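You operate a simulated robot arm through the tools that you are given. There is no shell and no other tool. Be economical: measure what you need, move in short steps, check, and stop when the job is done.

The job below is to be done with a simulated two-armed robot. You get a single attempt, and the scene is never put back.

TASK
Pick up the blue can with a white button with one hand, pass it to the other hand and put it on the free top of the set-down table. Set down upright: blue can with a white button.
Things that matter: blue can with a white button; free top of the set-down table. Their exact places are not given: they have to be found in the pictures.

The check looks at the end state, three seconds after you hand in, the way a careful person would. Anything else that was tipped, shoved, dropped, spilled or broken makes it a failure.

THE ROBOT
Two 6-joint arms with two-finger grippers on one trunk, on a base that drives. Base frame: it is fixed to the floor where the robot stands at the start and does not move with it; the origin is under the middle of the robot, x ahead of it, y to its left, z up; the surface under the hand at the start is at about z = 91. Units: cm, rad, N and s.
The left shoulder is at the start at [7, 17.6, 94], the right one opposite. With the tool pointing down near the work surface each hand reaches from about 50 to 76 cm from the robot's upright axis, wherever it stands, measured 20 degrees to its own side. Places, roughly: blue can with a white button (5x5x15 cm) [60, 0, 90]; free top of the set-down table [50, 230, 90]. Payload 2.45 kg a hand.
The tool frame of a hand sits at the grasp point between the pads (the TCP): z along the fingers, y along the line on which they close. The tips reach 2.6 cm beyond it. The gripper opens to 9.6 cm. The gripper's body begins 6.9 cm behind the TCP.
Orientation is that of the tool frame in the base frame, as [roll, pitch, yaw] about the fixed x, y, z axes, in that order (R = Rz(yaw) Ry(pitch) Rx(roll)). With the fingers straight down and closing along the base's y, the tool's x points along the base's -x, its y along +y and its z along -z.

THE INTERFACE
- The arms move only by the tool drive_tool. It takes "left_commands", "right_commands" or both (then of equal length, played together; a hand with none holds still); each is a list of rows, each a list of 7 numbers: the turn, a rotation vector about the base's x, y, z in units of 45 degrees (1.0 is 45 degrees), then the shift along the base's x, y, z in units of 500 mm (1.0 is 500 mm), then the closure, from 0 (fully open) to 1 (shut). In form: [[wx, wy, wz, x, y, z, jaw], ...]. A call has 1 to 10 rows; each row is the pose to reach, as a shift and turn from the pose commanded when the call began. A call with a number of a shift or a turn outside -1 to 1 is refused whole. Each row takes 0.2 s and may step no farther than 5 cm and 0.15 rad from the row before; otherwise, or with a gripper value out of range, the whole call is refused. A pose out of reach is approached as far as the arm can. The call stops where the force on the tool passes 40 N (or 10 N more than at its start, if that is more) or the arm is blocked; 0.2 s more then pass. The fingers move at their own pace and stop on an object; they squeeze with about 29 N. The grip force told is the motor's: it shows also when the fingers shut on nothing. Time passes only in rows, and 0.2 s behind the last, so rows that repeat a pose let the fingers close. The reply holds the time, the measured pose of the TCP, the force on the tool along the base axes, the opening and the grip force, in the units named above and with some noise, with the torque about the TCP (base axes, N m) and any sound that the robot's microphone picked up.
- Cameras (640 x 400 px; columns grow to the right, rows downward): "scene" is now at [14.27, 0.59, 128.77]; the picture's right is [0.06, -1.00, 0.00], its down [-0.31, -0.02, -0.95] and it looks along [0.95, 0.05, -0.31] (base axes); focal length 256 px, centre (320, 200). "left" rides on the left gripper at [8.2, -0.3, -9.8] in its tool frame; the picture's right is [0.04, 1.00, 0.00], its down [-0.73, 0.03, -0.68] and it looks along [-0.68, 0.03, 0.73] (tool axes); focal length 256 px, centre (320, 200). "right" rides on the right gripper at [8.2, 0.3, -9.8] in its tool frame; the picture's right is [-0.04, 1.00, 0.00], its down [-0.73, -0.03, -0.68] and it looks along [-0.68, -0.03, 0.73] (tool axes); focal length 256 px, centre (320, 200).
- capture(camera): a new picture of that camera. No time passes.
- move_column(by): slides the trunk up (or, below 0, down) by that many cm; the arms and the scene camera ride with it, the base frame stays. It gives what a move gives, with no picture.
- steer(legs): drives the robot by 1 to 6 legs, each [ahead, left, turn to the left] in cm, cm and rad, along the robot's own axes; the way and the turn of a leg run together, so that a leg with both is an arc; at most 150 cm and 3.142 rad a leg. The arms and the cameras ride along, it lands a little off, and it stops where it bumps. It gives what a move gives.
- head_to(pan, tilt): turns the head with the scene camera to pan (to the left, within 1.501 rad either way) and tilt (down, from -0.506 to 1.204), counted from straight ahead of the robot. It gives what a move gives.
- measure_at(camera, pixels): for up to 12 pixels [column, row] of the newest picture of that camera ("zoom" is the newest enlarged one), the place [x, y, z] in the base frame of the surface seen there, good to about 0.2 cm. No time passes.
- zoom(camera, box): a new picture of the part [left, top, right, bottom] of that camera's present view, enlarged. No time passes.
- sign_off(): hands the job in; it is judged then, once.

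Keep the steps short. Do not move on a guess: measure, check each grasp and each placing, and mend mistakes. In all there are 80 turns and 62 pictures (those below and enlarged ones count). Leave the grippers open and the arms clear of the work at the hand-in unless told otherwise, and finish with a single line.

The tools are called after "Emit:" as a command line: name --argument value ..., lists and objects as JSON in quotes. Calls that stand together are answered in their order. drive_tool: Moves the arms, as the interface text tells. Its arguments: {"type":"object","properties":{"left_commands":{"type":"array","items":{"type":"array","items":{"type":"number"}}},"right_commands":{"type":"array","items":{"type":"array","items":{"type":"number"}}}},"required":[]} The other tools are called the same way: move_column (by) slides the trunk up or down; steer (legs) drives the base; head_to (pan, tilt) turns the head that bears the scene camera; capture (camera) takes a picture; measure_at (camera, pixels) gives the place of the surface under pixels of a picture; zoom (camera, box) takes an enlarged picture of a part of a camera's view; sign_off () hands the job in.

At the start:

```text
clock: 0.0
left_eef_pos: [55.44, 32.88, 115.98]
left_tool_rot: [3.141, 0.0, 3.14]
left_ft_force: [0.2, -0.3, -0.1]
left_ft_torque: [0.02, 0.01, 0.03]
left_gripper_width: 9.6
left_grip_force: 0.1
right_eef_pos: [51.81, -14.43, 111.02]
right_tool_rot: [3.141, -0.001, -3.142]
right_ft_force: [0.3, 0.3, 0.3]
right_ft_torque: [0.01, 0.02, 0.03]
right_gripper_width: 9.61
right_grip_force: 0.0
trunk travel left (down, up): [-42.5, 41.5]
robot x, y, heading: [-0.21, -0.08, 0.0]
head pan, tilt: [0.058, 0.319]
```

scene: 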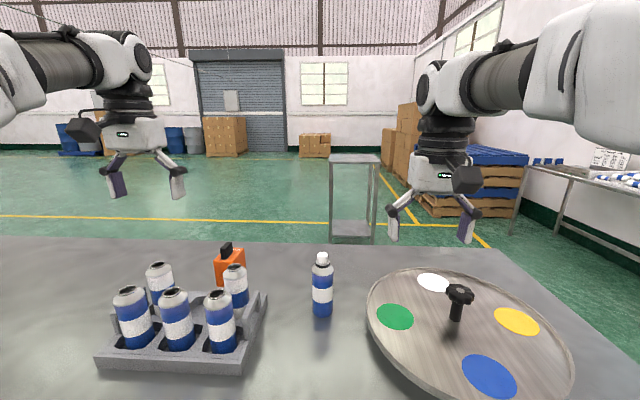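
right: 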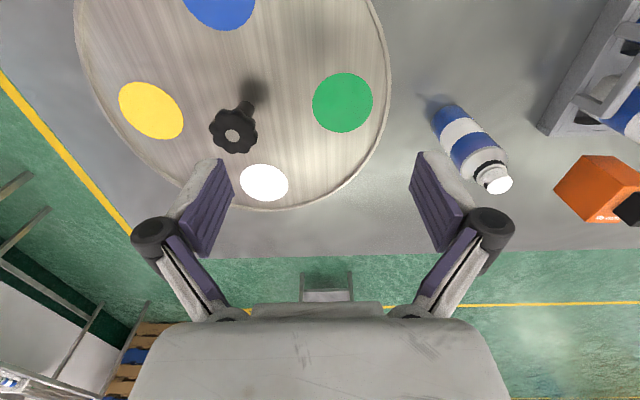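
left: 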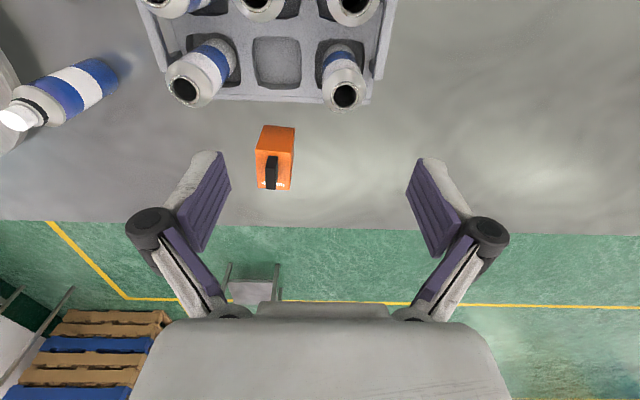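

I see the can with the white cap at about scene (322,285), between the rack and the turntable. I'll measure it and its neighbours.

Emit:
measure_at --camera "scene" --pixels '[[322, 256], [322, 270], [322, 290], [322, 312], [313, 290], [331, 290], [340, 330], [368, 300], [456, 290], [262, 300], [230, 262], [235, 265]]'

Emit:
zoom --camera "scene" --box '[260, 230, 390, 340]'

```text
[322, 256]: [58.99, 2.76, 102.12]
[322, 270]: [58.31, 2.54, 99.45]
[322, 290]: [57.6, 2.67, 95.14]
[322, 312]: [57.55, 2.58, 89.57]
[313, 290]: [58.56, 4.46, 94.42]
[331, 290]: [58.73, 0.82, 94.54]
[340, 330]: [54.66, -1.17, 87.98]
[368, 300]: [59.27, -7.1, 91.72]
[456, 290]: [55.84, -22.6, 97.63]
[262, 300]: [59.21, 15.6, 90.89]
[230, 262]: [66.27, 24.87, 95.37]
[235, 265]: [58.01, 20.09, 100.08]
```

```text
3.64 times, centred on (325, 285) of scene
```

zoom: 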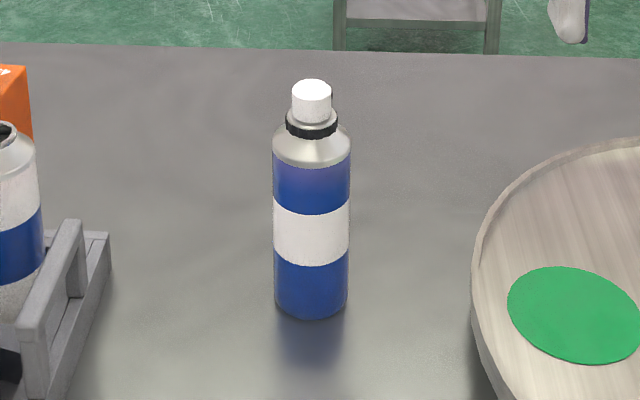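

The can stands clear with its axis near (60, 2.6). The table is at z≈88. I'll measure the button top, shoulder and base from the enlarged picture.

Emit:
measure_at --camera "zoom" --pixels '[[312, 83], [312, 112], [312, 140], [312, 165], [275, 180], [348, 180], [312, 300], [230, 300], [400, 300], [312, 180], [276, 300], [347, 300]]'

Emit:
measure_at --camera "right" --pixels '[[440, 118], [458, 140], [472, 150], [497, 185], [487, 160]]'

```text
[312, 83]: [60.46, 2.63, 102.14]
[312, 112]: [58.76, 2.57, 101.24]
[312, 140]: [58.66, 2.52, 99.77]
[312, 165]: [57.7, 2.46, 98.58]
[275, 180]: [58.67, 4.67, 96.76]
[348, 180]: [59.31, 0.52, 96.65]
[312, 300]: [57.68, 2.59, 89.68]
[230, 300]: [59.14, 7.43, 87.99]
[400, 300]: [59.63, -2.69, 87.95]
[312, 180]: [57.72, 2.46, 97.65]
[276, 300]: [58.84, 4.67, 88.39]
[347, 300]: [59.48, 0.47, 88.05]
```

```text
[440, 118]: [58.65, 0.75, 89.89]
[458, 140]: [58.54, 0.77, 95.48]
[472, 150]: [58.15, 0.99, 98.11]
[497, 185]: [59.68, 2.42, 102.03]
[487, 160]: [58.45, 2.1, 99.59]
```

The can's axis is at about (59.85, 2.55), radius 2.2, base z 88.0, button top 102.4. The plan:
- The right hand grips the upper body from straight above, turned 90° so it closes along x. The button stays untouched.
- The left hand then takes the lower body from the left side, tilted.

First I turn and shift the right hand high above everything.

Emit:
drive_tool --right_commands '[[0, 0, 0.167, 0.0134, 0.0283, 0.0067, 0], [0, 0, 0.333, 0.0268, 0.0566, 0.0134, 0], [0, 0, 0.5, 0.0402, 0.0849, 0.02, 0], [0, 0, 0.667, 0.0536, 0.1132, 0.0267, 0], [0, 0, 0.833, 0.067, 0.1415, 0.0334, 0], [0, 0, 1.0, 0.0804, 0.1698, 0.04, 0]]'

```text
clock: 1.4
left_eef_pos: [55.63, 33.01, 115.89]
left_tool_rot: [-3.141, 0.0, -3.141]
left_ft_force: [0.4, -0.2, 0.7]
left_ft_torque: [-0.03, -0.01, 0.0]
left_gripper_width: 9.59
left_grip_force: 0.1
right_eef_pos: [55.79, -5.91, 113.09]
right_tool_rot: [-3.141, -0.002, -2.353]
right_ft_force: [0.3, -0.7, -0.4]
right_ft_torque: [-0.01, -0.03, -0.02]
right_gripper_width: 9.58
right_grip_force: 0.0
trunk travel left (down, up): [-42.5, 41.5]
robot x, y, heading: [0.03, -0.05, 0.003]
head pan, tilt: [0.058, 0.319]
```

Halfway turned with no contact. I'll finish the turn and arrive above the can at z 113.

Emit:
drive_tool --right_commands '[[0, 0, 0.167, 0.0135, 0.0282, 0, 0], [0, 0, 0.333, 0.027, 0.0564, 0, 0], [0, 0, 0.5, 0.0405, 0.0846, 0, 0], [0, 0, 0.667, 0.054, 0.1128, 0, 0], [0, 0, 0.833, 0.0675, 0.141, 0, 0], [0, 0, 1.0, 0.081, 0.169, 0, 0], [0, 0, 1.0, 0.081, 0.169, 0, 0]]'

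Emit:
capture --camera "right"

Emit:
capture --camera "scene"

```text
clock: 3.0
left_eef_pos: [55.39, 32.92, 116.03]
left_tool_rot: [3.141, -0.001, -3.141]
left_ft_force: [0.3, -1.1, 0.4]
left_ft_torque: [-0.01, -0.01, -0.02]
left_gripper_width: 9.59
left_grip_force: 0.0
right_eef_pos: [58.94, -0.79, 111.71]
right_tool_rot: [3.128, 0.03, -1.598]
right_ft_force: [-0.9, 0.1, -0.4]
right_ft_torque: [0.0, -0.03, 0.02]
right_gripper_width: 9.63
right_grip_force: 0.1
right hand out of reach, approached as far as the arm can: row 4, 5, 6, 7
trunk travel left (down, up): [-42.5, 41.5]
robot x, y, heading: [-0.25, -0.16, 0.004]
head pan, tilt: [0.058, 0.319]
```

```text
57 pictures are left
```

right: 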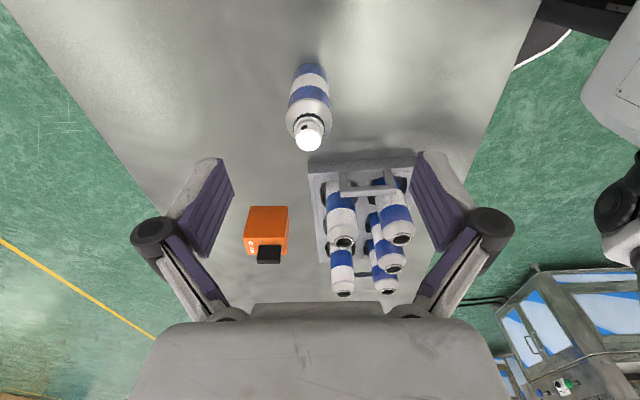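

```text
56 pictures are left
```

scene: 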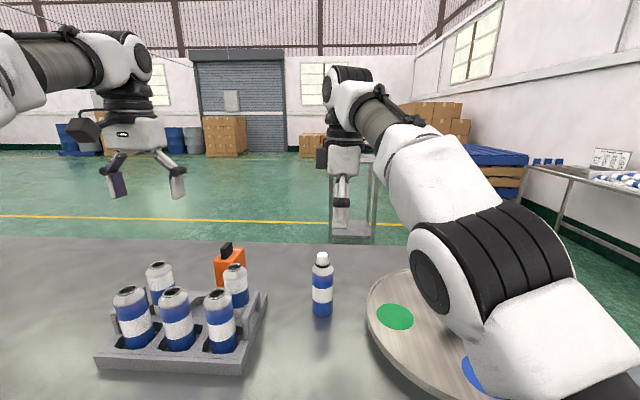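

The right hand ran out of reach at (58.9, -0.8). I'll drive the base 14 cm left, parallel to the table, with both hands still high, so the can lies on the right arm's side.

Emit:
steer --legs '[[0, 14, 0]]'

```text
clock: 4.3
left_eef_pos: [55.42, 47.13, 116.05]
left_tool_rot: [-3.139, 0.0, -3.14]
left_ft_force: [0.0, 0.8, 0.2]
left_ft_torque: [-0.01, 0.01, 0.03]
left_gripper_width: 9.63
left_grip_force: 0.2
right_eef_pos: [58.9, 13.51, 112.07]
right_tool_rot: [3.133, 0.029, -1.599]
right_ft_force: [0.2, -0.4, -0.4]
right_ft_torque: [-0.04, 0.04, -0.02]
right_gripper_width: 9.62
right_grip_force: 0.1
trunk travel left (down, up): [-42.5, 41.5]
robot x, y, heading: [0.03, 13.99, -0.003]
head pan, tilt: [0.058, 0.319]
```

Base moved. Now shift the right hand back towards the can (−11 cm in y) and see what pose results.

Emit:
drive_tool --right_commands '[[0, 0, 0, 0, -0.06, 0, 0], [0, 0, 0, 0, -0.12, 0, 0], [0, 0, 0, 0, -0.18, 0, 0], [0, 0, 0, 0, -0.22, 0, 0], [0, 0, 0, 0, -0.22, 0, 0]]'

```text
clock: 5.5
left_eef_pos: [55.49, 47.12, 115.98]
left_tool_rot: [-3.14, 0.0, -3.14]
left_ft_force: [0.4, -0.8, 0.0]
left_ft_torque: [-0.07, 0.02, -0.02]
left_gripper_width: 9.62
left_grip_force: 0.0
right_eef_pos: [58.78, 2.36, 112.01]
right_tool_rot: [3.132, 0.029, -1.599]
right_ft_force: [0.7, 0.3, 0.4]
right_ft_torque: [0.04, -0.02, 0.03]
right_gripper_width: 9.61
right_grip_force: 0.1
trunk travel left (down, up): [-42.5, 41.5]
robot x, y, heading: [0.11, 14.44, -0.004]
head pan, tilt: [0.058, 0.319]
```

The hand now reaches. I'll correct the small turn error, centre over the can at (59.85, 2.55) and come down to z≈107. Then I'll look.

Emit:
drive_tool --right_commands '[[-0.037, -0.011, 0.036, 0.02, 0.002, 0, 0], [-0.037, -0.011, 0.036, 0.02, 0.002, -0.05, 0], [-0.037, -0.011, 0.036, 0.02, 0.002, -0.1, 0], [-0.037, -0.011, 0.036, 0.02, 0.002, -0.1, 0]]'

Emit:
capture --camera "right"

Emit:
capture --camera "scene"

```text
clock: 6.5
left_eef_pos: [55.42, 47.08, 115.99]
left_tool_rot: [-3.141, -0.001, -3.139]
left_ft_force: [0.1, 0.3, 0.2]
left_ft_torque: [-0.02, -0.01, -0.02]
left_gripper_width: 9.59
left_grip_force: 0.0
right_eef_pos: [59.83, 2.29, 106.91]
right_tool_rot: [-3.138, 0.001, -1.57]
right_ft_force: [-0.7, 0.8, -0.2]
right_ft_torque: [0.0, 0.01, 0.01]
right_gripper_width: 9.61
right_grip_force: 0.1
trunk travel left (down, up): [-42.5, 41.5]
robot x, y, heading: [-0.21, 14.05, 0.002]
head pan, tilt: [0.058, 0.319]
```

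```text
55 pictures are left
```

right: 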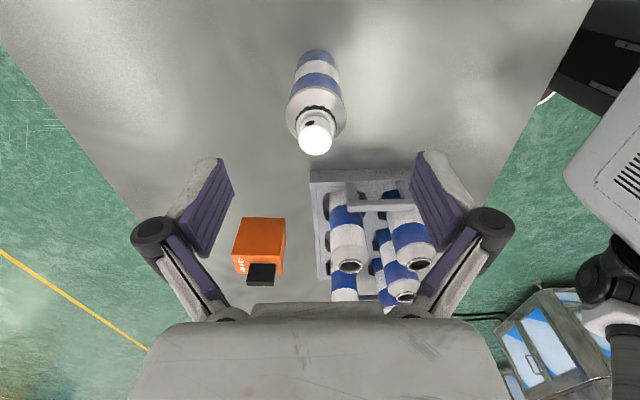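

```text
54 pictures are left
```

scene: 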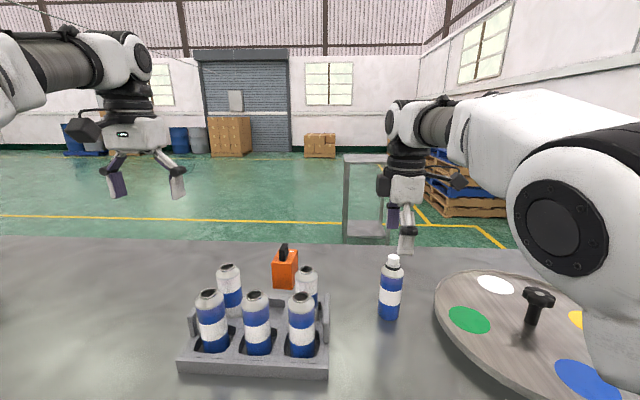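

Looks centred. I'll verify with the hand camera, and check the clearance of the right elbow above the turntable.

Emit:
measure_at --camera "right" --pixels '[[315, 130], [316, 145], [317, 55], [338, 90], [296, 90]]'

Emit:
measure_at --camera "scene" --pixels '[[393, 259], [390, 290], [402, 285], [381, 285], [590, 350], [545, 280], [530, 295], [407, 240], [393, 220]]'

```text
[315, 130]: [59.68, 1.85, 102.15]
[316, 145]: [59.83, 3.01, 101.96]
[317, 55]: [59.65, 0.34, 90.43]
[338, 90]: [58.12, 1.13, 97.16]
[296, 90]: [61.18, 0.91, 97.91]
```

```text
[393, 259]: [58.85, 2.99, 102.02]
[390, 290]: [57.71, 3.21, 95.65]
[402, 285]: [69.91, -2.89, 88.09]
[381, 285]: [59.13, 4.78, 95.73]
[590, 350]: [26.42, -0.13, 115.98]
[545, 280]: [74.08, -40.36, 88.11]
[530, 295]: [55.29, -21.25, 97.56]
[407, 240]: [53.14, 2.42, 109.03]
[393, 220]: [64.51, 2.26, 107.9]
```

Can axis is at x≈59.75, y≈2.5, and the elbow is high. I'll descend straight to z≈97.2. The gripper body then stays about 1.5 cm above the button.

Emit:
drive_tool --right_commands '[[0, 0, 0, 0, 0.004, -0.06, 0], [0, 0, 0, 0, 0.004, -0.12, 0], [0, 0, 0, 0, 0.004, -0.17, 0], [0, 0, 0, 0, 0.004, -0.194, 0], [0, 0, 0, 0, 0.004, -0.194, 0]]'

Emit:
capture --camera "right"

```text
clock: 7.7
left_eef_pos: [55.24, 47.09, 116.01]
left_tool_rot: [3.141, -0.001, -3.14]
left_ft_force: [0.1, -0.3, 0.4]
left_ft_torque: [0.03, -0.04, 0.05]
left_gripper_width: 9.6
left_grip_force: 0.2
right_eef_pos: [60.05, 2.55, 97.29]
right_tool_rot: [-3.142, 0.001, -1.57]
right_ft_force: [0.2, -0.3, -0.1]
right_ft_torque: [0.03, 0.0, -0.01]
right_gripper_width: 9.63
right_grip_force: 0.2
trunk travel left (down, up): [-42.5, 41.5]
robot x, y, heading: [0.2, 14.07, 0.002]
head pan, tilt: [0.058, 0.319]
```

```text
53 pictures are left
```

right: 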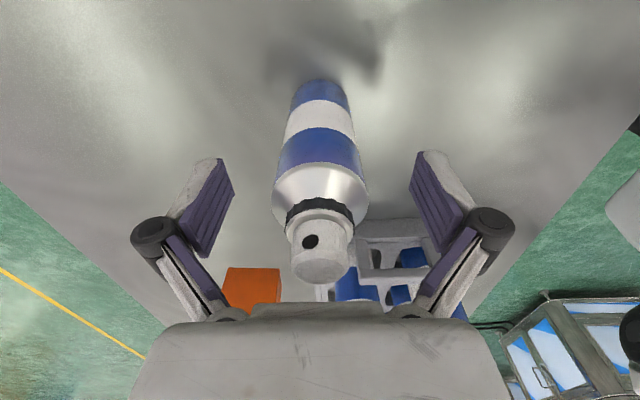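

The can is between the pads, at the level of the upper blue band. Now close the right hand.

Emit:
drive_tool --right_commands '[[0, 0, 0, 0, 0, 0, 0.3], [0, 0, 0, 0, 0, 0, 0.6], [0, 0, 0, 0, 0, 0, 1], [0, 0, 0, 0, 0, 0, 1], [0, 0, 0, 0, 0, 0, 1]]'

Emit:
capture --camera "right"

```text
clock: 8.9
left_eef_pos: [55.28, 47.02, 116.03]
left_tool_rot: [3.141, 0.001, -3.139]
left_ft_force: [-0.8, 0.6, 0.3]
left_ft_torque: [-0.01, 0.0, -0.01]
left_gripper_width: 9.58
left_grip_force: 0.0
right_eef_pos: [59.98, 2.53, 97.35]
right_tool_rot: [-3.14, 0.002, -1.571]
right_ft_force: [1.0, 0.3, 1.8]
right_ft_torque: [0.01, -0.08, 0.0]
right_gripper_width: 4.38
right_grip_force: 29.5
trunk travel left (down, up): [-42.5, 41.5]
robot x, y, heading: [0.0, 13.84, -0.0]
head pan, tilt: [0.058, 0.319]
```

```text
52 pictures are left
```

right: 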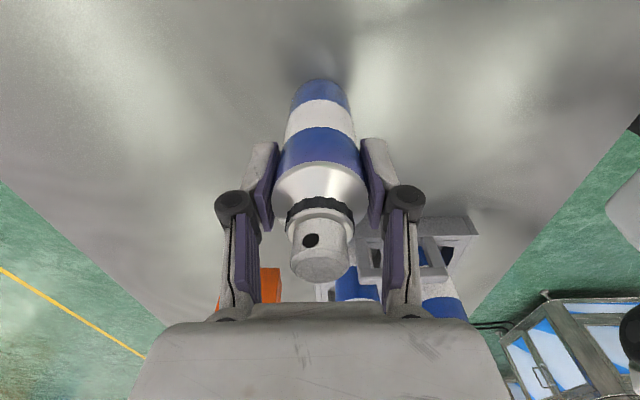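

Firm grip (4.38 cm, 29.5 N), with the can still upright. I'll lift 14 cm.

Emit:
drive_tool --right_commands '[[0, 0, 0, 0, 0, 0.03, 1], [0, 0, 0, 0, 0, 0.08, 1], [0, 0, 0, 0, 0, 0.14, 1], [0, 0, 0, 0, 0, 0.2, 1], [0, 0, 0, 0, 0, 0.26, 1], [0, 0, 0, 0, 0, 0.28, 1], [0, 0, 0, 0, 0, 0.28, 1]]'

Emit:
capture --camera "scene"

```text
clock: 10.5
left_eef_pos: [55.42, 47.06, 115.99]
left_tool_rot: [-3.141, 0.002, -3.14]
left_ft_force: [0.6, 0.5, -0.1]
left_ft_torque: [-0.03, -0.03, 0.0]
left_gripper_width: 9.61
left_grip_force: 0.1
right_eef_pos: [59.94, 2.52, 111.05]
right_tool_rot: [-3.14, 0.002, -1.57]
right_ft_force: [-0.5, -0.1, -1.6]
right_ft_torque: [0.0, -0.02, 0.02]
right_gripper_width: 4.37
right_grip_force: 29.1
trunk travel left (down, up): [-42.5, 41.5]
robot x, y, heading: [0.1, 14.23, -0.001]
head pan, tilt: [0.058, 0.319]
```

```text
51 pictures are left
```

scene: 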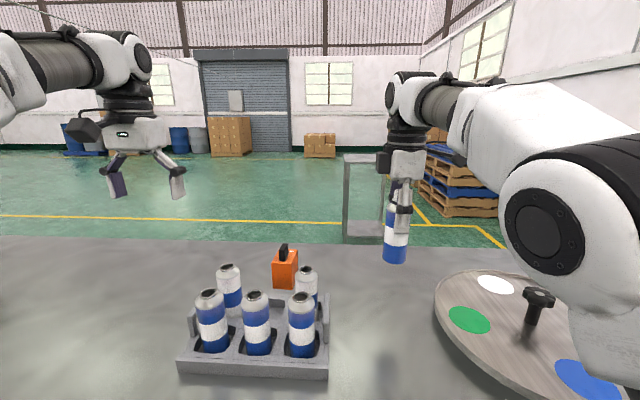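

The can is held upright and clear of the table. I'll raise the trunk 10 cm and back away 45 cm, to do the handover over open floor.

Emit:
move_column --by 10

Emit:
steer --legs '[[-45, 0, 0]]'

Emit:
capture --camera "scene"

```text
clock: 11.9
left_eef_pos: [55.35, 47.17, 125.97]
left_tool_rot: [3.14, -0.001, -3.14]
left_ft_force: [0.3, 0.4, -0.6]
left_ft_torque: [0.05, 0.01, 0.0]
left_gripper_width: 9.63
left_grip_force: 0.1
right_eef_pos: [59.79, 2.69, 120.92]
right_tool_rot: [3.141, 0.003, -1.572]
right_ft_force: [-0.6, 0.9, -2.2]
right_ft_torque: [0.01, 0.01, -0.05]
right_gripper_width: 4.34
right_grip_force: 28.9
trunk travel left (down, up): [-52.5, 31.5]
robot x, y, heading: [-0.15, 13.54, 0.007]
head pan, tilt: [0.058, 0.319]
```

```text
clock: 14.6
left_eef_pos: [10.85, 47.04, 125.99]
left_tool_rot: [-3.142, -0.001, -3.136]
left_ft_force: [-0.4, 0.5, -0.2]
left_ft_torque: [-0.01, 0.0, -0.01]
left_gripper_width: 9.6
left_grip_force: 0.1
right_eef_pos: [15.45, 2.56, 120.99]
right_tool_rot: [-3.14, 0.002, -1.569]
right_ft_force: [-0.3, 0.3, -1.0]
right_ft_torque: [-0.02, 0.0, -0.02]
right_gripper_width: 4.34
right_grip_force: 28.4
trunk travel left (down, up): [-52.5, 31.5]
robot x, y, heading: [-44.25, 14.19, 0.004]
head pan, tilt: [0.058, 0.319]
```

```text
50 pictures are left
```

scene: 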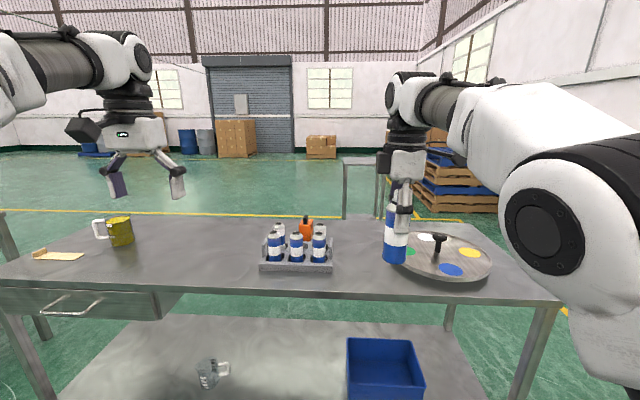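

The can is over open floor at the right TCP (15.45, 2.56, 121), with its base at z≈111.65. Now the left hand turns +90° about z, in place and far away. After that it tilts to point at −y.

Emit:
drive_tool --left_commands '[[0, 0, 0.167, 0, 0, 0, 0], [0, 0, 0.333, 0, 0, 0, 0], [0, 0, 0.5, 0, 0, 0, 0], [0, 0, 0.667, 0, 0, 0, 0], [0, 0, 0.833, 0, 0, 0, 0], [0, 0, 1, 0, 0, 0, 0]]'

Emit:
drive_tool --left_commands '[[0, 0, 0.167, 0, 0, 0, 0], [0, 0, 0.333, 0, 0, 0, 0], [0, 0, 0.5, 0, 0, 0, 0], [0, 0, 0.667, 0, 0, 0, 0], [0, 0, 0.833, 0, 0, 0, 0], [0, 0, 1, 0, 0, 0, 0]]'

```text
clock: 15.9
left_eef_pos: [10.86, 47.03, 125.84]
left_tool_rot: [3.141, -0.002, -2.349]
left_ft_force: [0.5, 0.5, 0.2]
left_ft_torque: [0.01, 0.01, -0.01]
left_gripper_width: 9.57
left_grip_force: 0.3
right_eef_pos: [15.58, 2.58, 120.97]
right_tool_rot: [-3.141, 0.001, -1.57]
right_ft_force: [-0.4, 0.4, -2.6]
right_ft_torque: [0.0, 0.01, -0.01]
right_gripper_width: 4.35
right_grip_force: 29.3
trunk travel left (down, up): [-52.5, 31.5]
robot x, y, heading: [-44.3, 13.58, 0.003]
head pan, tilt: [0.058, 0.319]
```

```text
clock: 17.4
left_eef_pos: [10.83, 47.12, 126.05]
left_tool_rot: [3.14, -0.001, -1.564]
left_ft_force: [0.0, 0.0, -0.8]
left_ft_torque: [0.03, -0.01, -0.01]
left_gripper_width: 9.62
left_grip_force: 0.0
right_eef_pos: [15.52, 2.51, 121.07]
right_tool_rot: [3.141, 0.001, -1.567]
right_ft_force: [0.5, 0.4, -2.4]
right_ft_torque: [-0.02, 0.0, 0.02]
right_gripper_width: 4.34
right_grip_force: 29.6
trunk travel left (down, up): [-52.5, 31.5]
robot x, y, heading: [-44.54, 14.18, 0.008]
head pan, tilt: [0.058, 0.319]
```

Now tilt the left hand about x towards −y, 45° first, moving in to y≈38.

Emit:
drive_tool --left_commands '[[-0.167, 0, 0, 0.01, -0.03, 0, 0], [-0.333, 0, 0, 0.02, -0.06, 0, 0], [-0.5, 0, 0, 0.03, -0.09, 0, 0], [-0.667, 0, 0, 0.04, -0.12, 0, 0], [-0.833, 0, 0, 0.05, -0.15, 0, 0], [-1, 0, 0, 0.06, -0.18, 0, 0]]'

Emit:
drive_tool --left_commands '[[-0.167, 0, 0, 0.006, -0.03, -0.01, 0], [-0.333, 0, 0, 0.012, -0.06, -0.02, 0], [-0.5, 0, 0, 0.018, -0.09, -0.03, 0], [-0.667, 0, 0, 0.024, -0.12, -0.04, 0], [-0.667, 0, 0, 0.03, -0.15, -0.05, 0], [-0.667, 0, 0, 0.03, -0.15, -0.05, 0]]'

Emit:
capture --camera "left"

Emit:
capture --camera "scene"

```text
clock: 18.8
left_eef_pos: [13.9, 38.35, 125.87]
left_tool_rot: [3.134, -0.786, -1.563]
left_ft_force: [0.7, 0.3, 0.1]
left_ft_torque: [0.0, 0.03, 0.02]
left_gripper_width: 9.6
left_grip_force: 0.0
right_eef_pos: [15.49, 2.71, 120.92]
right_tool_rot: [-3.142, 0.001, -1.568]
right_ft_force: [0.5, -1.2, -2.0]
right_ft_torque: [-0.02, 0.01, 0.0]
right_gripper_width: 4.37
right_grip_force: 28.7
trunk travel left (down, up): [-52.5, 31.5]
robot x, y, heading: [-44.48, 13.85, 0.008]
head pan, tilt: [0.058, 0.319]
```

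```text
clock: 20.1
left_eef_pos: [15.19, 30.66, 123.5]
left_tool_rot: [3.124, -1.311, -1.551]
left_ft_force: [-0.2, 0.1, -0.2]
left_ft_torque: [-0.02, 0.04, -0.03]
left_gripper_width: 9.58
left_grip_force: 0.1
right_eef_pos: [15.53, 2.56, 120.93]
right_tool_rot: [-3.141, 0.003, -1.569]
right_ft_force: [-0.1, -0.7, -1.7]
right_ft_torque: [0.0, -0.03, 0.01]
right_gripper_width: 4.38
right_grip_force: 29.1
trunk travel left (down, up): [-52.5, 31.5]
robot x, y, heading: [-44.2, 14.04, 0.003]
head pan, tilt: [0.058, 0.319]
```

```text
49 pictures are left
```

left: 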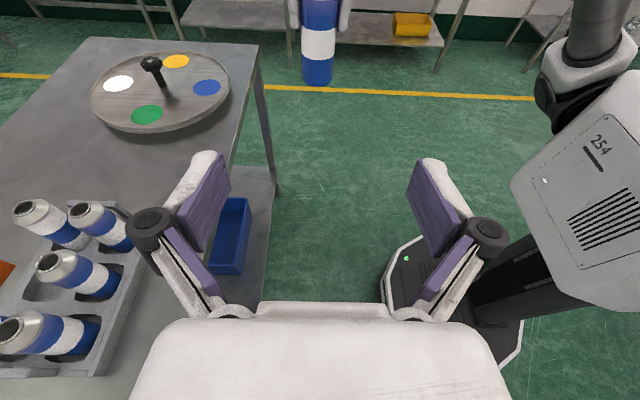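

```text
48 pictures are left
```

scene: 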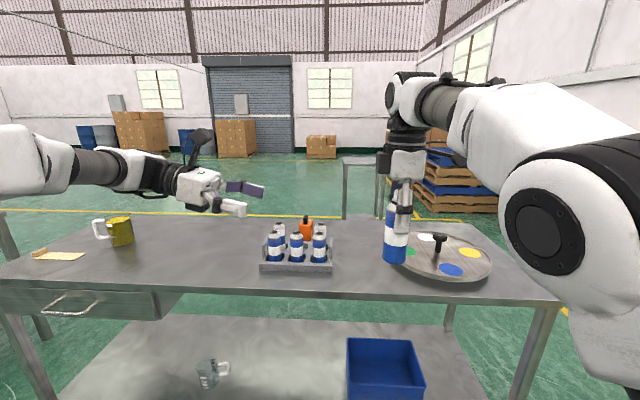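

The left hand points at the can, which is at left-camera (318,45). I'll measure the can's lower part and the right fingertips.

Emit:
measure_at --camera "left" --pixels '[[318, 80], [318, 70], [318, 45], [304, 60], [332, 60], [318, 20], [296, 15], [343, 15], [295, 27], [343, 30]]'

Emit:
zoom --camera "scene" --box '[340, 130, 460, 280]'

```text
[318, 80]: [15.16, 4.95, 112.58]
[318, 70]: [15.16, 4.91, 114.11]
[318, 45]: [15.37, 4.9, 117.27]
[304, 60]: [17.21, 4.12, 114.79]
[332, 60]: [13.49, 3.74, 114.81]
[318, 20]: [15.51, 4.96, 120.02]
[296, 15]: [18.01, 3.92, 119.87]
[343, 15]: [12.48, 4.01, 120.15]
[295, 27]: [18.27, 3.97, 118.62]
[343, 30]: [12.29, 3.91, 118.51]
```

```text
2.67 times, centred on (400, 205) of scene
```

zoom: 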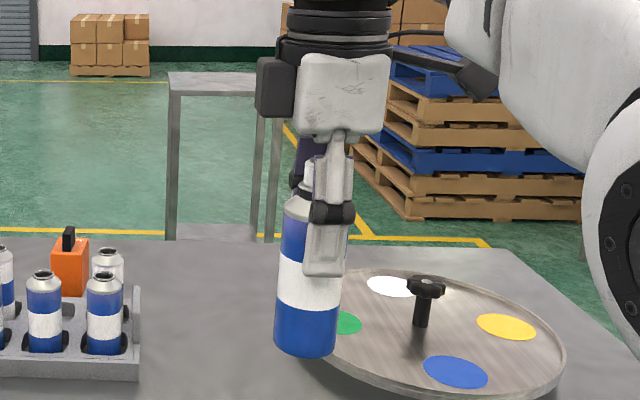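

Can axis ≈ (15.35, 2.7), base z≈111.9, right fingertips at z≈118.3. A dark box on the right wrist sticks out towards +y, so I'll measure it and the left hand's upper camera to check clearance.

Emit:
measure_at --camera "zoom" --pixels '[[260, 88], [280, 112], [300, 90], [340, 120]]'

Emit:
measure_at --camera "scene" --pixels '[[203, 133], [208, 140], [195, 150], [190, 165], [205, 185], [180, 195], [258, 190], [243, 210]]'

```text
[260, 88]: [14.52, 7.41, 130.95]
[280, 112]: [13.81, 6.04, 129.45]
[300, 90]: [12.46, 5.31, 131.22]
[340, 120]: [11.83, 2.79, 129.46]
```

```text
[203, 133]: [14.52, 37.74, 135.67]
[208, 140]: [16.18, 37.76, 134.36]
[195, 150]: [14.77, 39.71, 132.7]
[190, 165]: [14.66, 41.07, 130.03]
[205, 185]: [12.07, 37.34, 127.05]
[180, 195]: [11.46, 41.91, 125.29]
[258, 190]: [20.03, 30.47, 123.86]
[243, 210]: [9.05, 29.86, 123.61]
```

Clearance is about 2 cm in y if I approach level from the side. First lower to z≈115.9 and come in to y≈14, then look.

Emit:
drive_tool --left_commands '[[0, 0, 0, 0.004, 0, -0.06, 0], [0, 0, 0, 0.004, 0, -0.12, 0], [0, 0, 0, 0.004, -0.04, -0.152, 0], [0, 0, 0, 0.004, -0.1, -0.152, 0], [0, 0, 0, 0.004, -0.17, -0.152, 0], [0, 0, 0, 0.004, -0.24, -0.152, 0], [0, 0, 0, 0.004, -0.31, -0.152, 0], [0, 0, 0, 0.004, -0.33, -0.152, 0], [0, 0, 0, 0.004, -0.33, -0.152, 0]]'

Emit:
capture --camera "left"

Emit:
capture --camera "scene"

```text
clock: 22.1
left_eef_pos: [15.67, 14.31, 115.85]
left_tool_rot: [3.121, -1.309, -1.551]
left_ft_force: [-0.1, 0.6, -0.1]
left_ft_torque: [0.01, 0.0, 0.05]
left_gripper_width: 9.6
left_grip_force: 0.1
right_eef_pos: [15.47, 2.56, 121.03]
right_tool_rot: [3.14, 0.004, -1.57]
right_ft_force: [1.1, 0.5, -1.0]
right_ft_torque: [0.0, 0.04, -0.02]
right_gripper_width: 4.36
right_grip_force: 29.2
trunk travel left (down, up): [-52.5, 31.5]
robot x, y, heading: [-44.66, 14.05, 0.005]
head pan, tilt: [0.058, 0.319]
```

```text
46 pictures are left
```

left: 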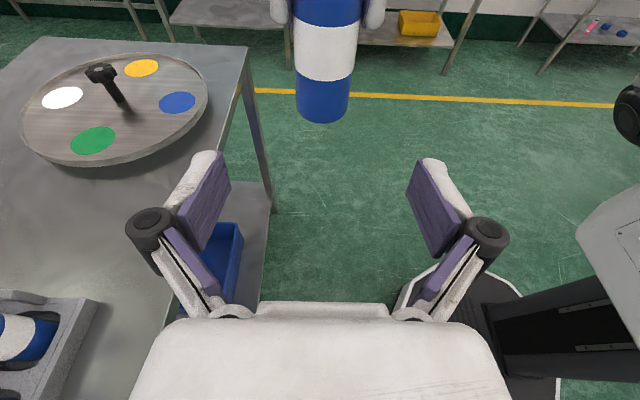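

```text
45 pictures are left
```

scene: 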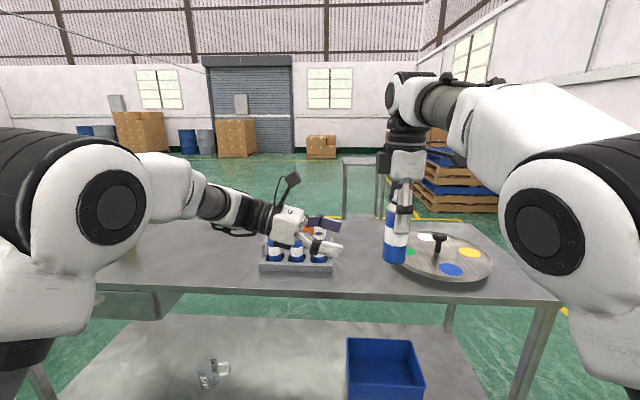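

Aligned and level. Advance 11.6 cm to the can with the jaws open. The reply will show any contact.

Emit:
drive_tool --left_commands '[[0, 0, 0, -0.002, -0.06, 0, 0], [0, 0, 0, -0.002, -0.12, 0, 0], [0, 0, 0, -0.002, -0.17, 0, 0], [0, 0, 0, -0.002, -0.2, 0, 0], [0, 0, 0, -0.002, -0.22, 0, 0], [0, 0, 0, -0.002, -0.232, 0, 0], [0, 0, 0, -0.002, -0.232, 0, 0]]'

Emit:
capture --camera "left"

Emit:
zoom --camera "scene" --box '[290, 120, 450, 280]'

```text
clock: 23.8
left_eef_pos: [16.27, 3.75, 116.9]
left_tool_rot: [3.125, -1.335, -1.535]
left_ft_force: [-1.0, -0.8, 0.6]
left_ft_torque: [-0.02, 0.01, -0.01]
left_gripper_width: 9.6
left_grip_force: 0.1
right_eef_pos: [15.39, 2.5, 120.97]
right_tool_rot: [-3.141, 0.001, -1.568]
right_ft_force: [-0.6, 1.1, -1.1]
right_ft_torque: [-0.01, -0.01, 0.01]
right_gripper_width: 4.36
right_grip_force: 28.9
trunk travel left (down, up): [-52.5, 31.5]
robot x, y, heading: [-44.86, 13.8, 0.005]
head pan, tilt: [0.058, 0.319]
```

```text
44 pictures are left
```

left: 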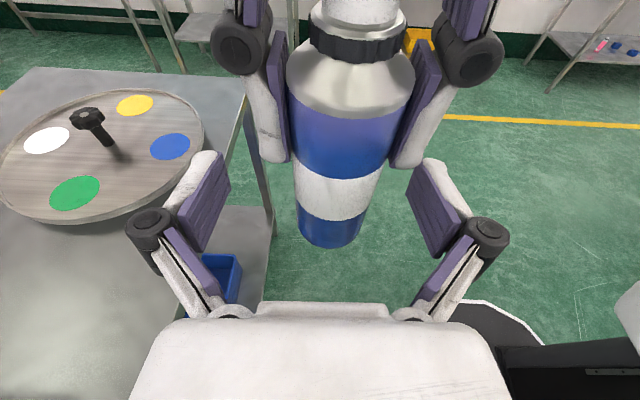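

```text
2.50 times, centred on (370, 200) of scene
```

zoom: 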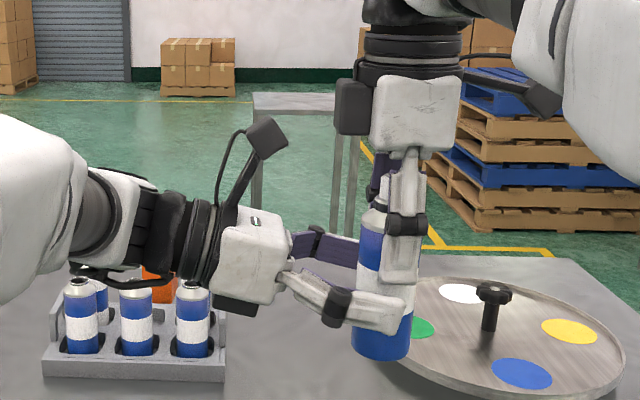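

The left hand stopped short at (16.3, 3.75, 116.9), at the end of its reach, with no contact. So I bring the can to it: the right hand moves +0.85, +1.15, +1.3 cm.

Emit:
drive_tool --right_commands '[[0, 0, 0, 0, 0, 0.026, 1], [0, 0, 0, 0.009, 0.012, 0.026, 1], [0, 0, 0, 0.017, 0.023, 0.026, 1], [0, 0, 0, 0.017, 0.023, 0.026, 1]]'

Emit:
capture --camera "left"

Emit:
zoom --camera "scene" --box '[340, 160, 440, 270]'

```text
clock: 24.8
left_eef_pos: [16.18, 3.72, 116.66]
left_tool_rot: [3.107, -1.334, -1.519]
left_ft_force: [0.1, -0.2, -0.3]
left_ft_torque: [-0.03, 0.0, 0.02]
left_gripper_width: 9.59
left_grip_force: 0.1
right_eef_pos: [16.39, 3.75, 122.28]
right_tool_rot: [-3.141, 0.002, -1.569]
right_ft_force: [0.3, 0.2, -1.7]
right_ft_torque: [0.02, 0.0, 0.01]
right_gripper_width: 4.36
right_grip_force: 28.6
trunk travel left (down, up): [-52.5, 31.5]
robot x, y, heading: [-44.74, 14.07, 0.004]
head pan, tilt: [0.058, 0.319]
```

```text
42 pictures are left
```

left: 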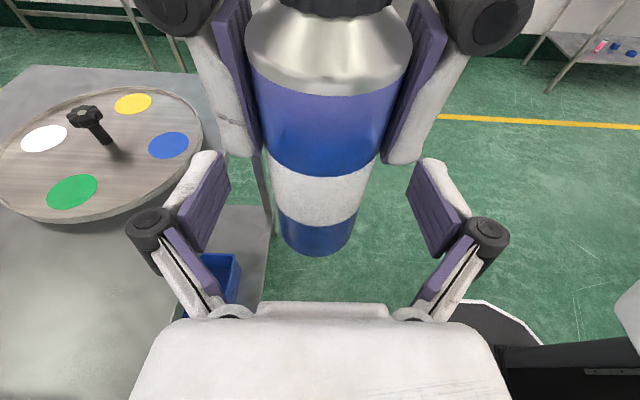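

```text
3.64 times, centred on (390, 215) of scene
```

zoom: 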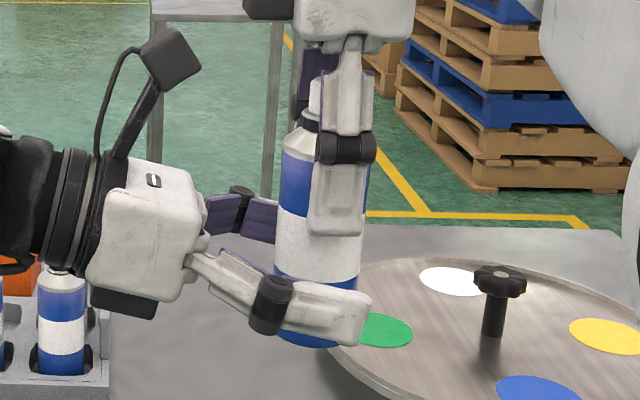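

Left fingers now straddle the can's lower bands, with right tips (z≈119.7) about 1.5 cm above them. Close the left hand.

Emit:
drive_tool --left_commands '[[0, 0, 0, 0, 0, 0, 0.3], [0, 0, 0, 0, 0, 0, 0.5], [0, 0, 0, 0, 0, 0, 1], [0, 0, 0, 0, 0, 0, 1], [0, 0, 0, 0, 0, 0, 1]]'

Emit:
capture --camera "left"

Emit:
zoom --camera "scene" --box '[340, 160, 440, 270]'

```text
clock: 25.9
left_eef_pos: [16.31, 3.7, 116.76]
left_tool_rot: [3.117, -1.334, -1.527]
left_ft_force: [18.2, 2.9, -7.0]
left_ft_torque: [-0.04, 0.22, -0.06]
left_gripper_width: 4.26
left_grip_force: 28.8
right_eef_pos: [16.35, 3.7, 122.43]
right_tool_rot: [3.141, 0.001, -1.569]
right_ft_force: [-17.2, -3.7, 7.4]
right_ft_torque: [-0.16, 0.74, 0.05]
right_gripper_width: 4.36
right_grip_force: 29.0
trunk travel left (down, up): [-52.5, 31.5]
robot x, y, heading: [-44.29, 14.19, 0.008]
head pan, tilt: [0.058, 0.319]
```

```text
40 pictures are left
```

left: 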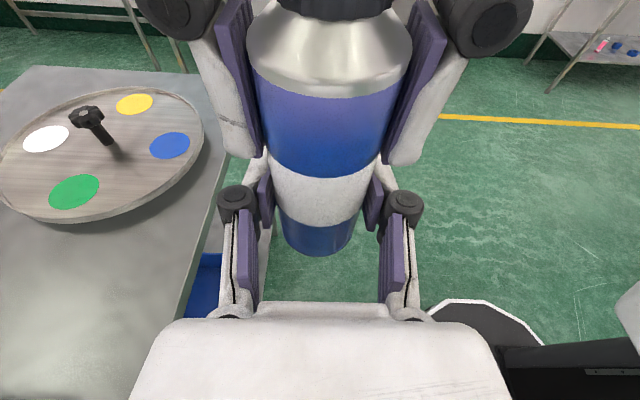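

```text
3.64 times, centred on (390, 215) of scene
```

zoom: 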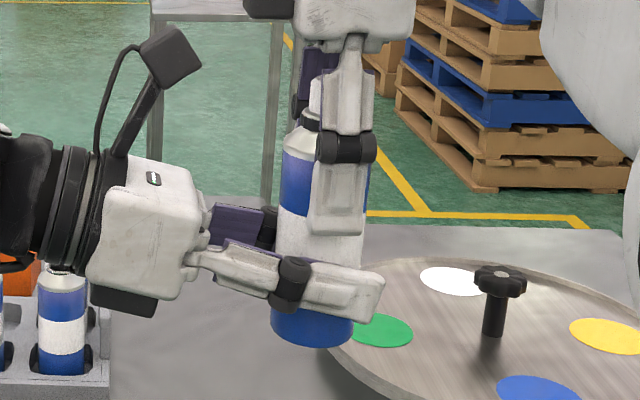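

Both hands hold the can (left 4.26 cm, 28.8 N). There is about 18 N of side force between them, so I ease the right hand −0.2 cm in x and then open it.

Emit:
drive_tool --right_commands '[[0, 0, 0, -0.002, 0, 0, 1], [0, 0, 0, -0.004, 0, 0, 1], [0, 0, 0, -0.004, 0, 0, 1]]' --left_commands '[[0, 0, 0, 0, 0, 0, 1], [0, 0, 0, 0, 0, 0, 1], [0, 0, 0, 0, 0, 0, 1]]'

```text
clock: 26.8
left_eef_pos: [16.28, 3.82, 116.68]
left_tool_rot: [3.115, -1.333, -1.528]
left_ft_force: [-3.2, 0.3, -20.0]
left_ft_torque: [-0.06, -0.08, -0.04]
left_gripper_width: 4.26
left_grip_force: 29.4
right_eef_pos: [16.08, 3.63, 122.29]
right_tool_rot: [-3.138, 0.004, -1.569]
right_ft_force: [3.4, -1.1, 19.2]
right_ft_torque: [-0.01, -0.13, 0.04]
right_gripper_width: 4.37
right_grip_force: 29.6
trunk travel left (down, up): [-52.5, 31.5]
robot x, y, heading: [-44.87, 13.74, 0.005]
head pan, tilt: [0.058, 0.319]
```

Side force is gone and only some vertical load is left. Open the right hand while the left keeps its grip.

Emit:
drive_tool --right_commands '[[0, 0, 0, 0, 0, 0.003, 1], [0, 0, 0, 0, 0, 0.003, 0.4], [0, 0, 0, 0, 0, 0.003, 0], [0, 0, 0, 0, 0, 0.003, 0], [0, 0, 0, 0, 0, 0.003, 0]]' --left_commands '[[0, 0, 0, 0, 0, 0, 1], [0, 0, 0, 0, 0, 0, 1], [0, 0, 0, 0, 0, 0, 1], [0, 0, 0, 0, 0, 0, 1], [0, 0, 0, 0, 0, 0, 1]]'

Emit:
zoom --camera "scene" --box '[300, 130, 440, 270]'

```text
clock: 27.9
left_eef_pos: [16.35, 3.75, 116.91]
left_tool_rot: [3.125, -1.334, -1.533]
left_ft_force: [0.1, -0.5, -1.7]
left_ft_torque: [0.01, 0.01, 0.02]
left_gripper_width: 4.24
left_grip_force: 28.9
right_eef_pos: [16.09, 3.64, 122.43]
right_tool_rot: [3.141, 0.002, -1.568]
right_ft_force: [0.7, 0.0, 0.0]
right_ft_torque: [-0.03, 0.01, -0.01]
right_gripper_width: 9.59
right_grip_force: 0.1
trunk travel left (down, up): [-52.5, 31.5]
robot x, y, heading: [-44.77, 13.94, 0.009]
head pan, tilt: [0.058, 0.319]
```

```text
2.86 times, centred on (370, 200) of scene
```

zoom: 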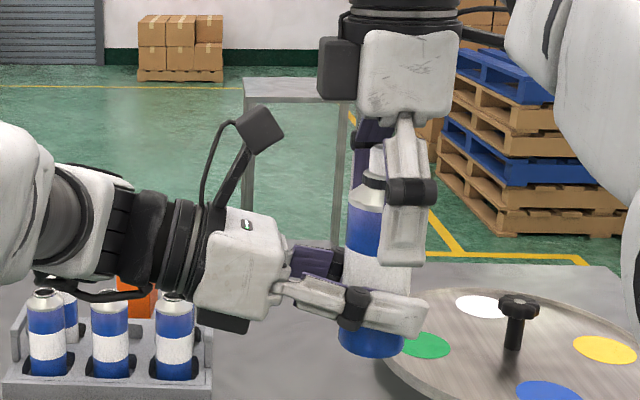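

The left hand holds the can alone and upright. Withdraw the right hand towards −y with a slight rise. Its open fingers pass either side of the can.

Emit:
drive_tool --right_commands '[[0, 0, 0, 0, -0.02, 0.02, 0], [0, 0, 0, 0, -0.08, 0.03, 0], [0, 0, 0, 0, -0.16, 0.03, 0], [0, 0, 0, 0, -0.25, 0.03, 0], [0, 0, 0, 0, -0.34, 0.03, 0], [0, 0, 0, 0, -0.43, 0.03, 0], [0, 0, 0, 0, -0.5, 0.03, 0]]'

Emit:
head_to --pan 1.3 --tilt 0.3

Emit:
capture --camera "scene"

```text
clock: 29.6
left_eef_pos: [16.38, 3.6, 116.59]
left_tool_rot: [3.114, -1.332, -1.525]
left_ft_force: [0.2, -0.8, -2.1]
left_ft_torque: [-0.02, 0.0, 0.02]
left_gripper_width: 4.28
left_grip_force: 29.1
right_eef_pos: [16.08, -21.57, 123.38]
right_tool_rot: [3.141, 0.004, -1.568]
right_ft_force: [-0.2, -0.8, -0.8]
right_ft_torque: [0.05, 0.0, -0.02]
right_gripper_width: 9.61
right_grip_force: 0.0
trunk travel left (down, up): [-52.5, 31.5]
robot x, y, heading: [-44.93, 13.84, 0.007]
head pan, tilt: [0.058, 0.319]
```

```text
clock: 31.0
left_eef_pos: [16.25, 3.69, 116.83]
left_tool_rot: [3.118, -1.336, -1.529]
left_ft_force: [-0.5, 0.1, -0.9]
left_ft_torque: [0.01, 0.02, 0.01]
left_gripper_width: 4.27
left_grip_force: 28.9
right_eef_pos: [16.01, -21.35, 123.58]
right_tool_rot: [-3.141, 0.002, -1.568]
right_ft_force: [0.1, -0.8, 0.1]
right_ft_torque: [0.02, 0.02, 0.01]
right_gripper_width: 9.57
right_grip_force: 0.0
trunk travel left (down, up): [-52.5, 31.5]
robot x, y, heading: [-44.76, 13.82, 0.009]
head pan, tilt: [1.3, 0.3]
```

```text
37 pictures are left
```

scene: 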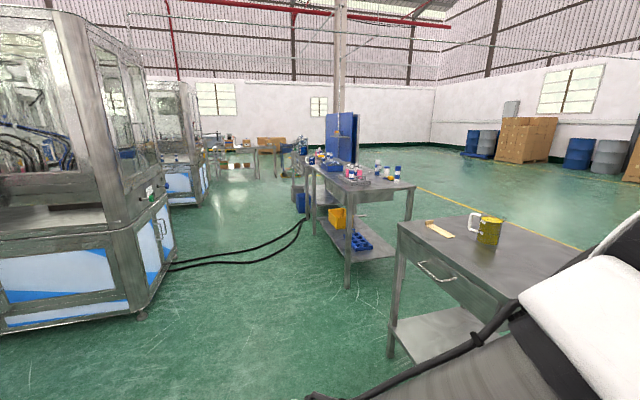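

The handover is done. To the left I see a table at about (360,185) with items on it, likely the set-down table. I'll measure and enlarge it.

Emit:
measure_at --camera "scene" --pixels '[[346, 188], [313, 165], [415, 184], [370, 187], [400, 182], [240, 150], [398, 222], [440, 228]]'

Emit:
zoom --camera "scene" --box '[290, 130, 430, 220]'

```text
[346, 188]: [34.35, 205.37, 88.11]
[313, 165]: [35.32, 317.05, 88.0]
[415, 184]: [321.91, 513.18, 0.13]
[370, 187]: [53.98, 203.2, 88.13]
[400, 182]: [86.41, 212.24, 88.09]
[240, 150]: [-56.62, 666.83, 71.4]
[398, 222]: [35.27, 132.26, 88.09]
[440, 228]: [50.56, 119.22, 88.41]
```

```text
4.44 times, centred on (360, 175) of scene
```

zoom: 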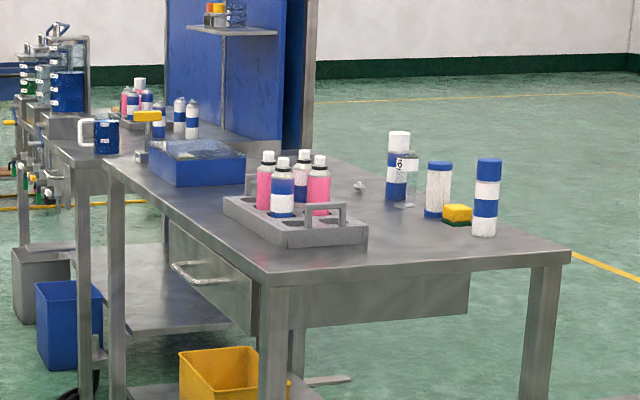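

The set-down table spans x≈34–90, from y≈203 leftwards, at z 88. Before driving I'll check the way: the cabinet, the black hose on the floor, and the table-top items.

Emit:
measure_at --camera "scene" --pixels '[[140, 315], [160, 240], [185, 268], [240, 260], [285, 248], [300, 232], [125, 240], [60, 350], [200, 190], [460, 350], [345, 288]]'

Emit:
measure_at --camera "zoom" --pixels '[[368, 240], [290, 248], [222, 205], [345, 205], [483, 232], [433, 213], [397, 195], [360, 187], [570, 255], [265, 272], [150, 180], [243, 180]]'

```text
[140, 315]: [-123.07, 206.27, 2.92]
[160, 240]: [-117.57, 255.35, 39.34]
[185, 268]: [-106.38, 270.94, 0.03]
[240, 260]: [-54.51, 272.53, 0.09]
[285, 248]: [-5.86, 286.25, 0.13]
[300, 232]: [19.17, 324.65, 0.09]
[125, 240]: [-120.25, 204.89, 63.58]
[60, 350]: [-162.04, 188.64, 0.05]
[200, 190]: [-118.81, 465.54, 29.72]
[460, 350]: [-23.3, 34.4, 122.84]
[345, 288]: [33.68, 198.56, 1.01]
```

```text
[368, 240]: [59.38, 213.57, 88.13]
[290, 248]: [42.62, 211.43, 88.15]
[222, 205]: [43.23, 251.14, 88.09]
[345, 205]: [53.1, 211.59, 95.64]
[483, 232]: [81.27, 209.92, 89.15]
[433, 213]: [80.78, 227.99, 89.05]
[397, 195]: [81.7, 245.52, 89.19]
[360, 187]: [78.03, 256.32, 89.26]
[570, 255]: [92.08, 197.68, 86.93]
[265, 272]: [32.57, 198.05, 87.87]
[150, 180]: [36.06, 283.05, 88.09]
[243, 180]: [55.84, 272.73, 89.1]
```

There's a corridor between the cabinet (x<−117) and the tables, and the hose lies at y≈270. I'll drive left 150 cm, slightly back, then look at the set-down table from closer.

Emit:
steer --legs '[[-8, 0, 0], [0, 150, 0]]'

Emit:
head_to --pan 0.6 --tilt 0.35

Emit:
capture --camera "scene"

```text
clock: 39.2
left_eef_pos: [6.94, 157.89, 116.75]
left_tool_rot: [3.119, -1.336, -1.52]
left_ft_force: [0.3, 0.3, -1.7]
left_ft_torque: [0.04, 0.01, 0.01]
left_gripper_width: 4.25
left_grip_force: 28.6
right_eef_pos: [6.93, 132.77, 123.58]
right_tool_rot: [-3.141, 0.002, -1.56]
right_ft_force: [-0.6, -0.7, 1.0]
right_ft_torque: [0.03, 0.02, 0.0]
right_gripper_width: 9.59
right_grip_force: 0.1
trunk travel left (down, up): [-52.5, 31.5]
robot x, y, heading: [-53.72, 167.37, 0.012]
head pan, tilt: [1.3, 0.3]
```

```text
clock: 40.3
left_eef_pos: [7.07, 158.13, 116.99]
left_tool_rot: [3.118, -1.34, -1.513]
left_ft_force: [0.3, 0.4, -1.6]
left_ft_torque: [0.0, -0.02, -0.01]
left_gripper_width: 4.26
left_grip_force: 29.0
right_eef_pos: [7.0, 132.81, 123.54]
right_tool_rot: [3.141, 0.002, -1.558]
right_ft_force: [0.0, 0.2, -0.7]
right_ft_torque: [-0.04, 0.01, 0.03]
right_gripper_width: 9.61
right_grip_force: 0.1
trunk travel left (down, up): [-52.5, 31.5]
robot x, y, heading: [-53.53, 167.52, 0.009]
head pan, tilt: [0.6, 0.351]
```

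```text
35 pictures are left
```

scene: 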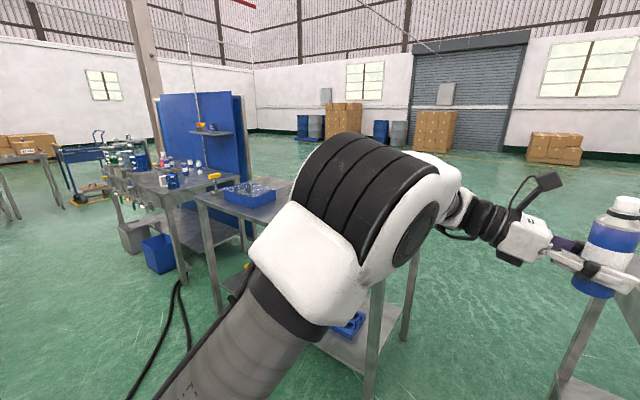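

The left arm blocks the view. I'll turn the held can's hand +90° about z, so it points ahead, while moving it left. This also suits the placing. First half now.

Emit:
drive_tool --left_commands '[[0, 0, 0.167, -0.005, 0.04, 0, 1], [0, 0, 0.333, -0.01, 0.08, 0, 1], [0, 0, 0.5, -0.015, 0.12, 0, 1], [0, 0, 0.667, -0.02, 0.16, 0, 1], [0, 0, 0.833, -0.025, 0.2, 0, 1], [0, 0, 1, -0.03, 0.24, 0, 1]]'

Emit:
drive_tool --left_commands '[[0, 0, 0.167, 0, 0.04, 0, 1], [0, 0, 0.333, 0, 0.08, 0, 1], [0, 0, 0.5, 0, 0.12, 0, 1], [0, 0, 0.667, 0, 0.16, 0, 1], [0, 0, 0.833, 0, 0.2, 0, 1], [0, 0, 0.95, 0, 0.24, 0, 1]]'

Emit:
capture --camera "scene"

```text
clock: 41.7
left_eef_pos: [5.18, 169.96, 116.96]
left_tool_rot: [3.124, -1.336, -0.735]
left_ft_force: [-0.4, 0.1, -1.1]
left_ft_torque: [0.0, -0.02, -0.01]
left_gripper_width: 4.26
left_grip_force: 29.0
right_eef_pos: [6.8, 132.82, 123.79]
right_tool_rot: [-3.139, 0.001, -1.559]
right_ft_force: [-0.3, 0.5, 0.3]
right_ft_torque: [0.03, -0.01, 0.0]
right_gripper_width: 9.6
right_grip_force: 0.0
trunk travel left (down, up): [-52.5, 31.5]
robot x, y, heading: [-53.65, 167.44, 0.013]
head pan, tilt: [0.6, 0.351]
```

```text
clock: 43.1
left_eef_pos: [8.34, 182.47, 115.72]
left_tool_rot: [2.944, -1.264, 0.142]
left_ft_force: [0.0, -0.5, -1.4]
left_ft_torque: [-0.01, -0.02, 0.01]
left_gripper_width: 4.26
left_grip_force: 29.2
left hand out of reach, approached as far as the arm can: row 2, 3, 4, 5, 6
right_eef_pos: [6.91, 132.64, 123.68]
right_tool_rot: [3.141, 0.002, -1.559]
right_ft_force: [0.8, -0.2, 1.5]
right_ft_torque: [0.0, -0.01, 0.0]
right_gripper_width: 9.6
right_grip_force: 0.0
trunk travel left (down, up): [-52.5, 31.5]
robot x, y, heading: [-53.99, 167.54, 0.015]
head pan, tilt: [0.6, 0.351]
```

```text
34 pictures are left
```

scene: 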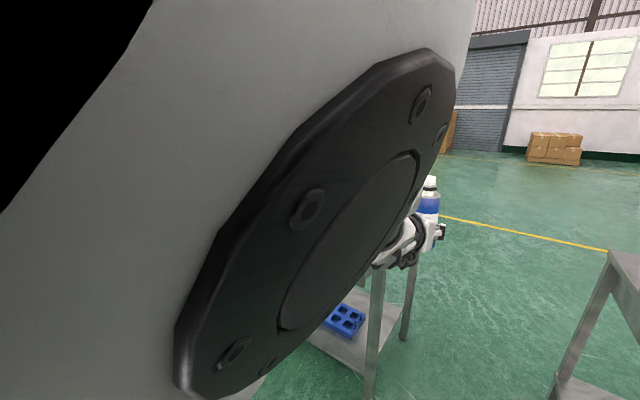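

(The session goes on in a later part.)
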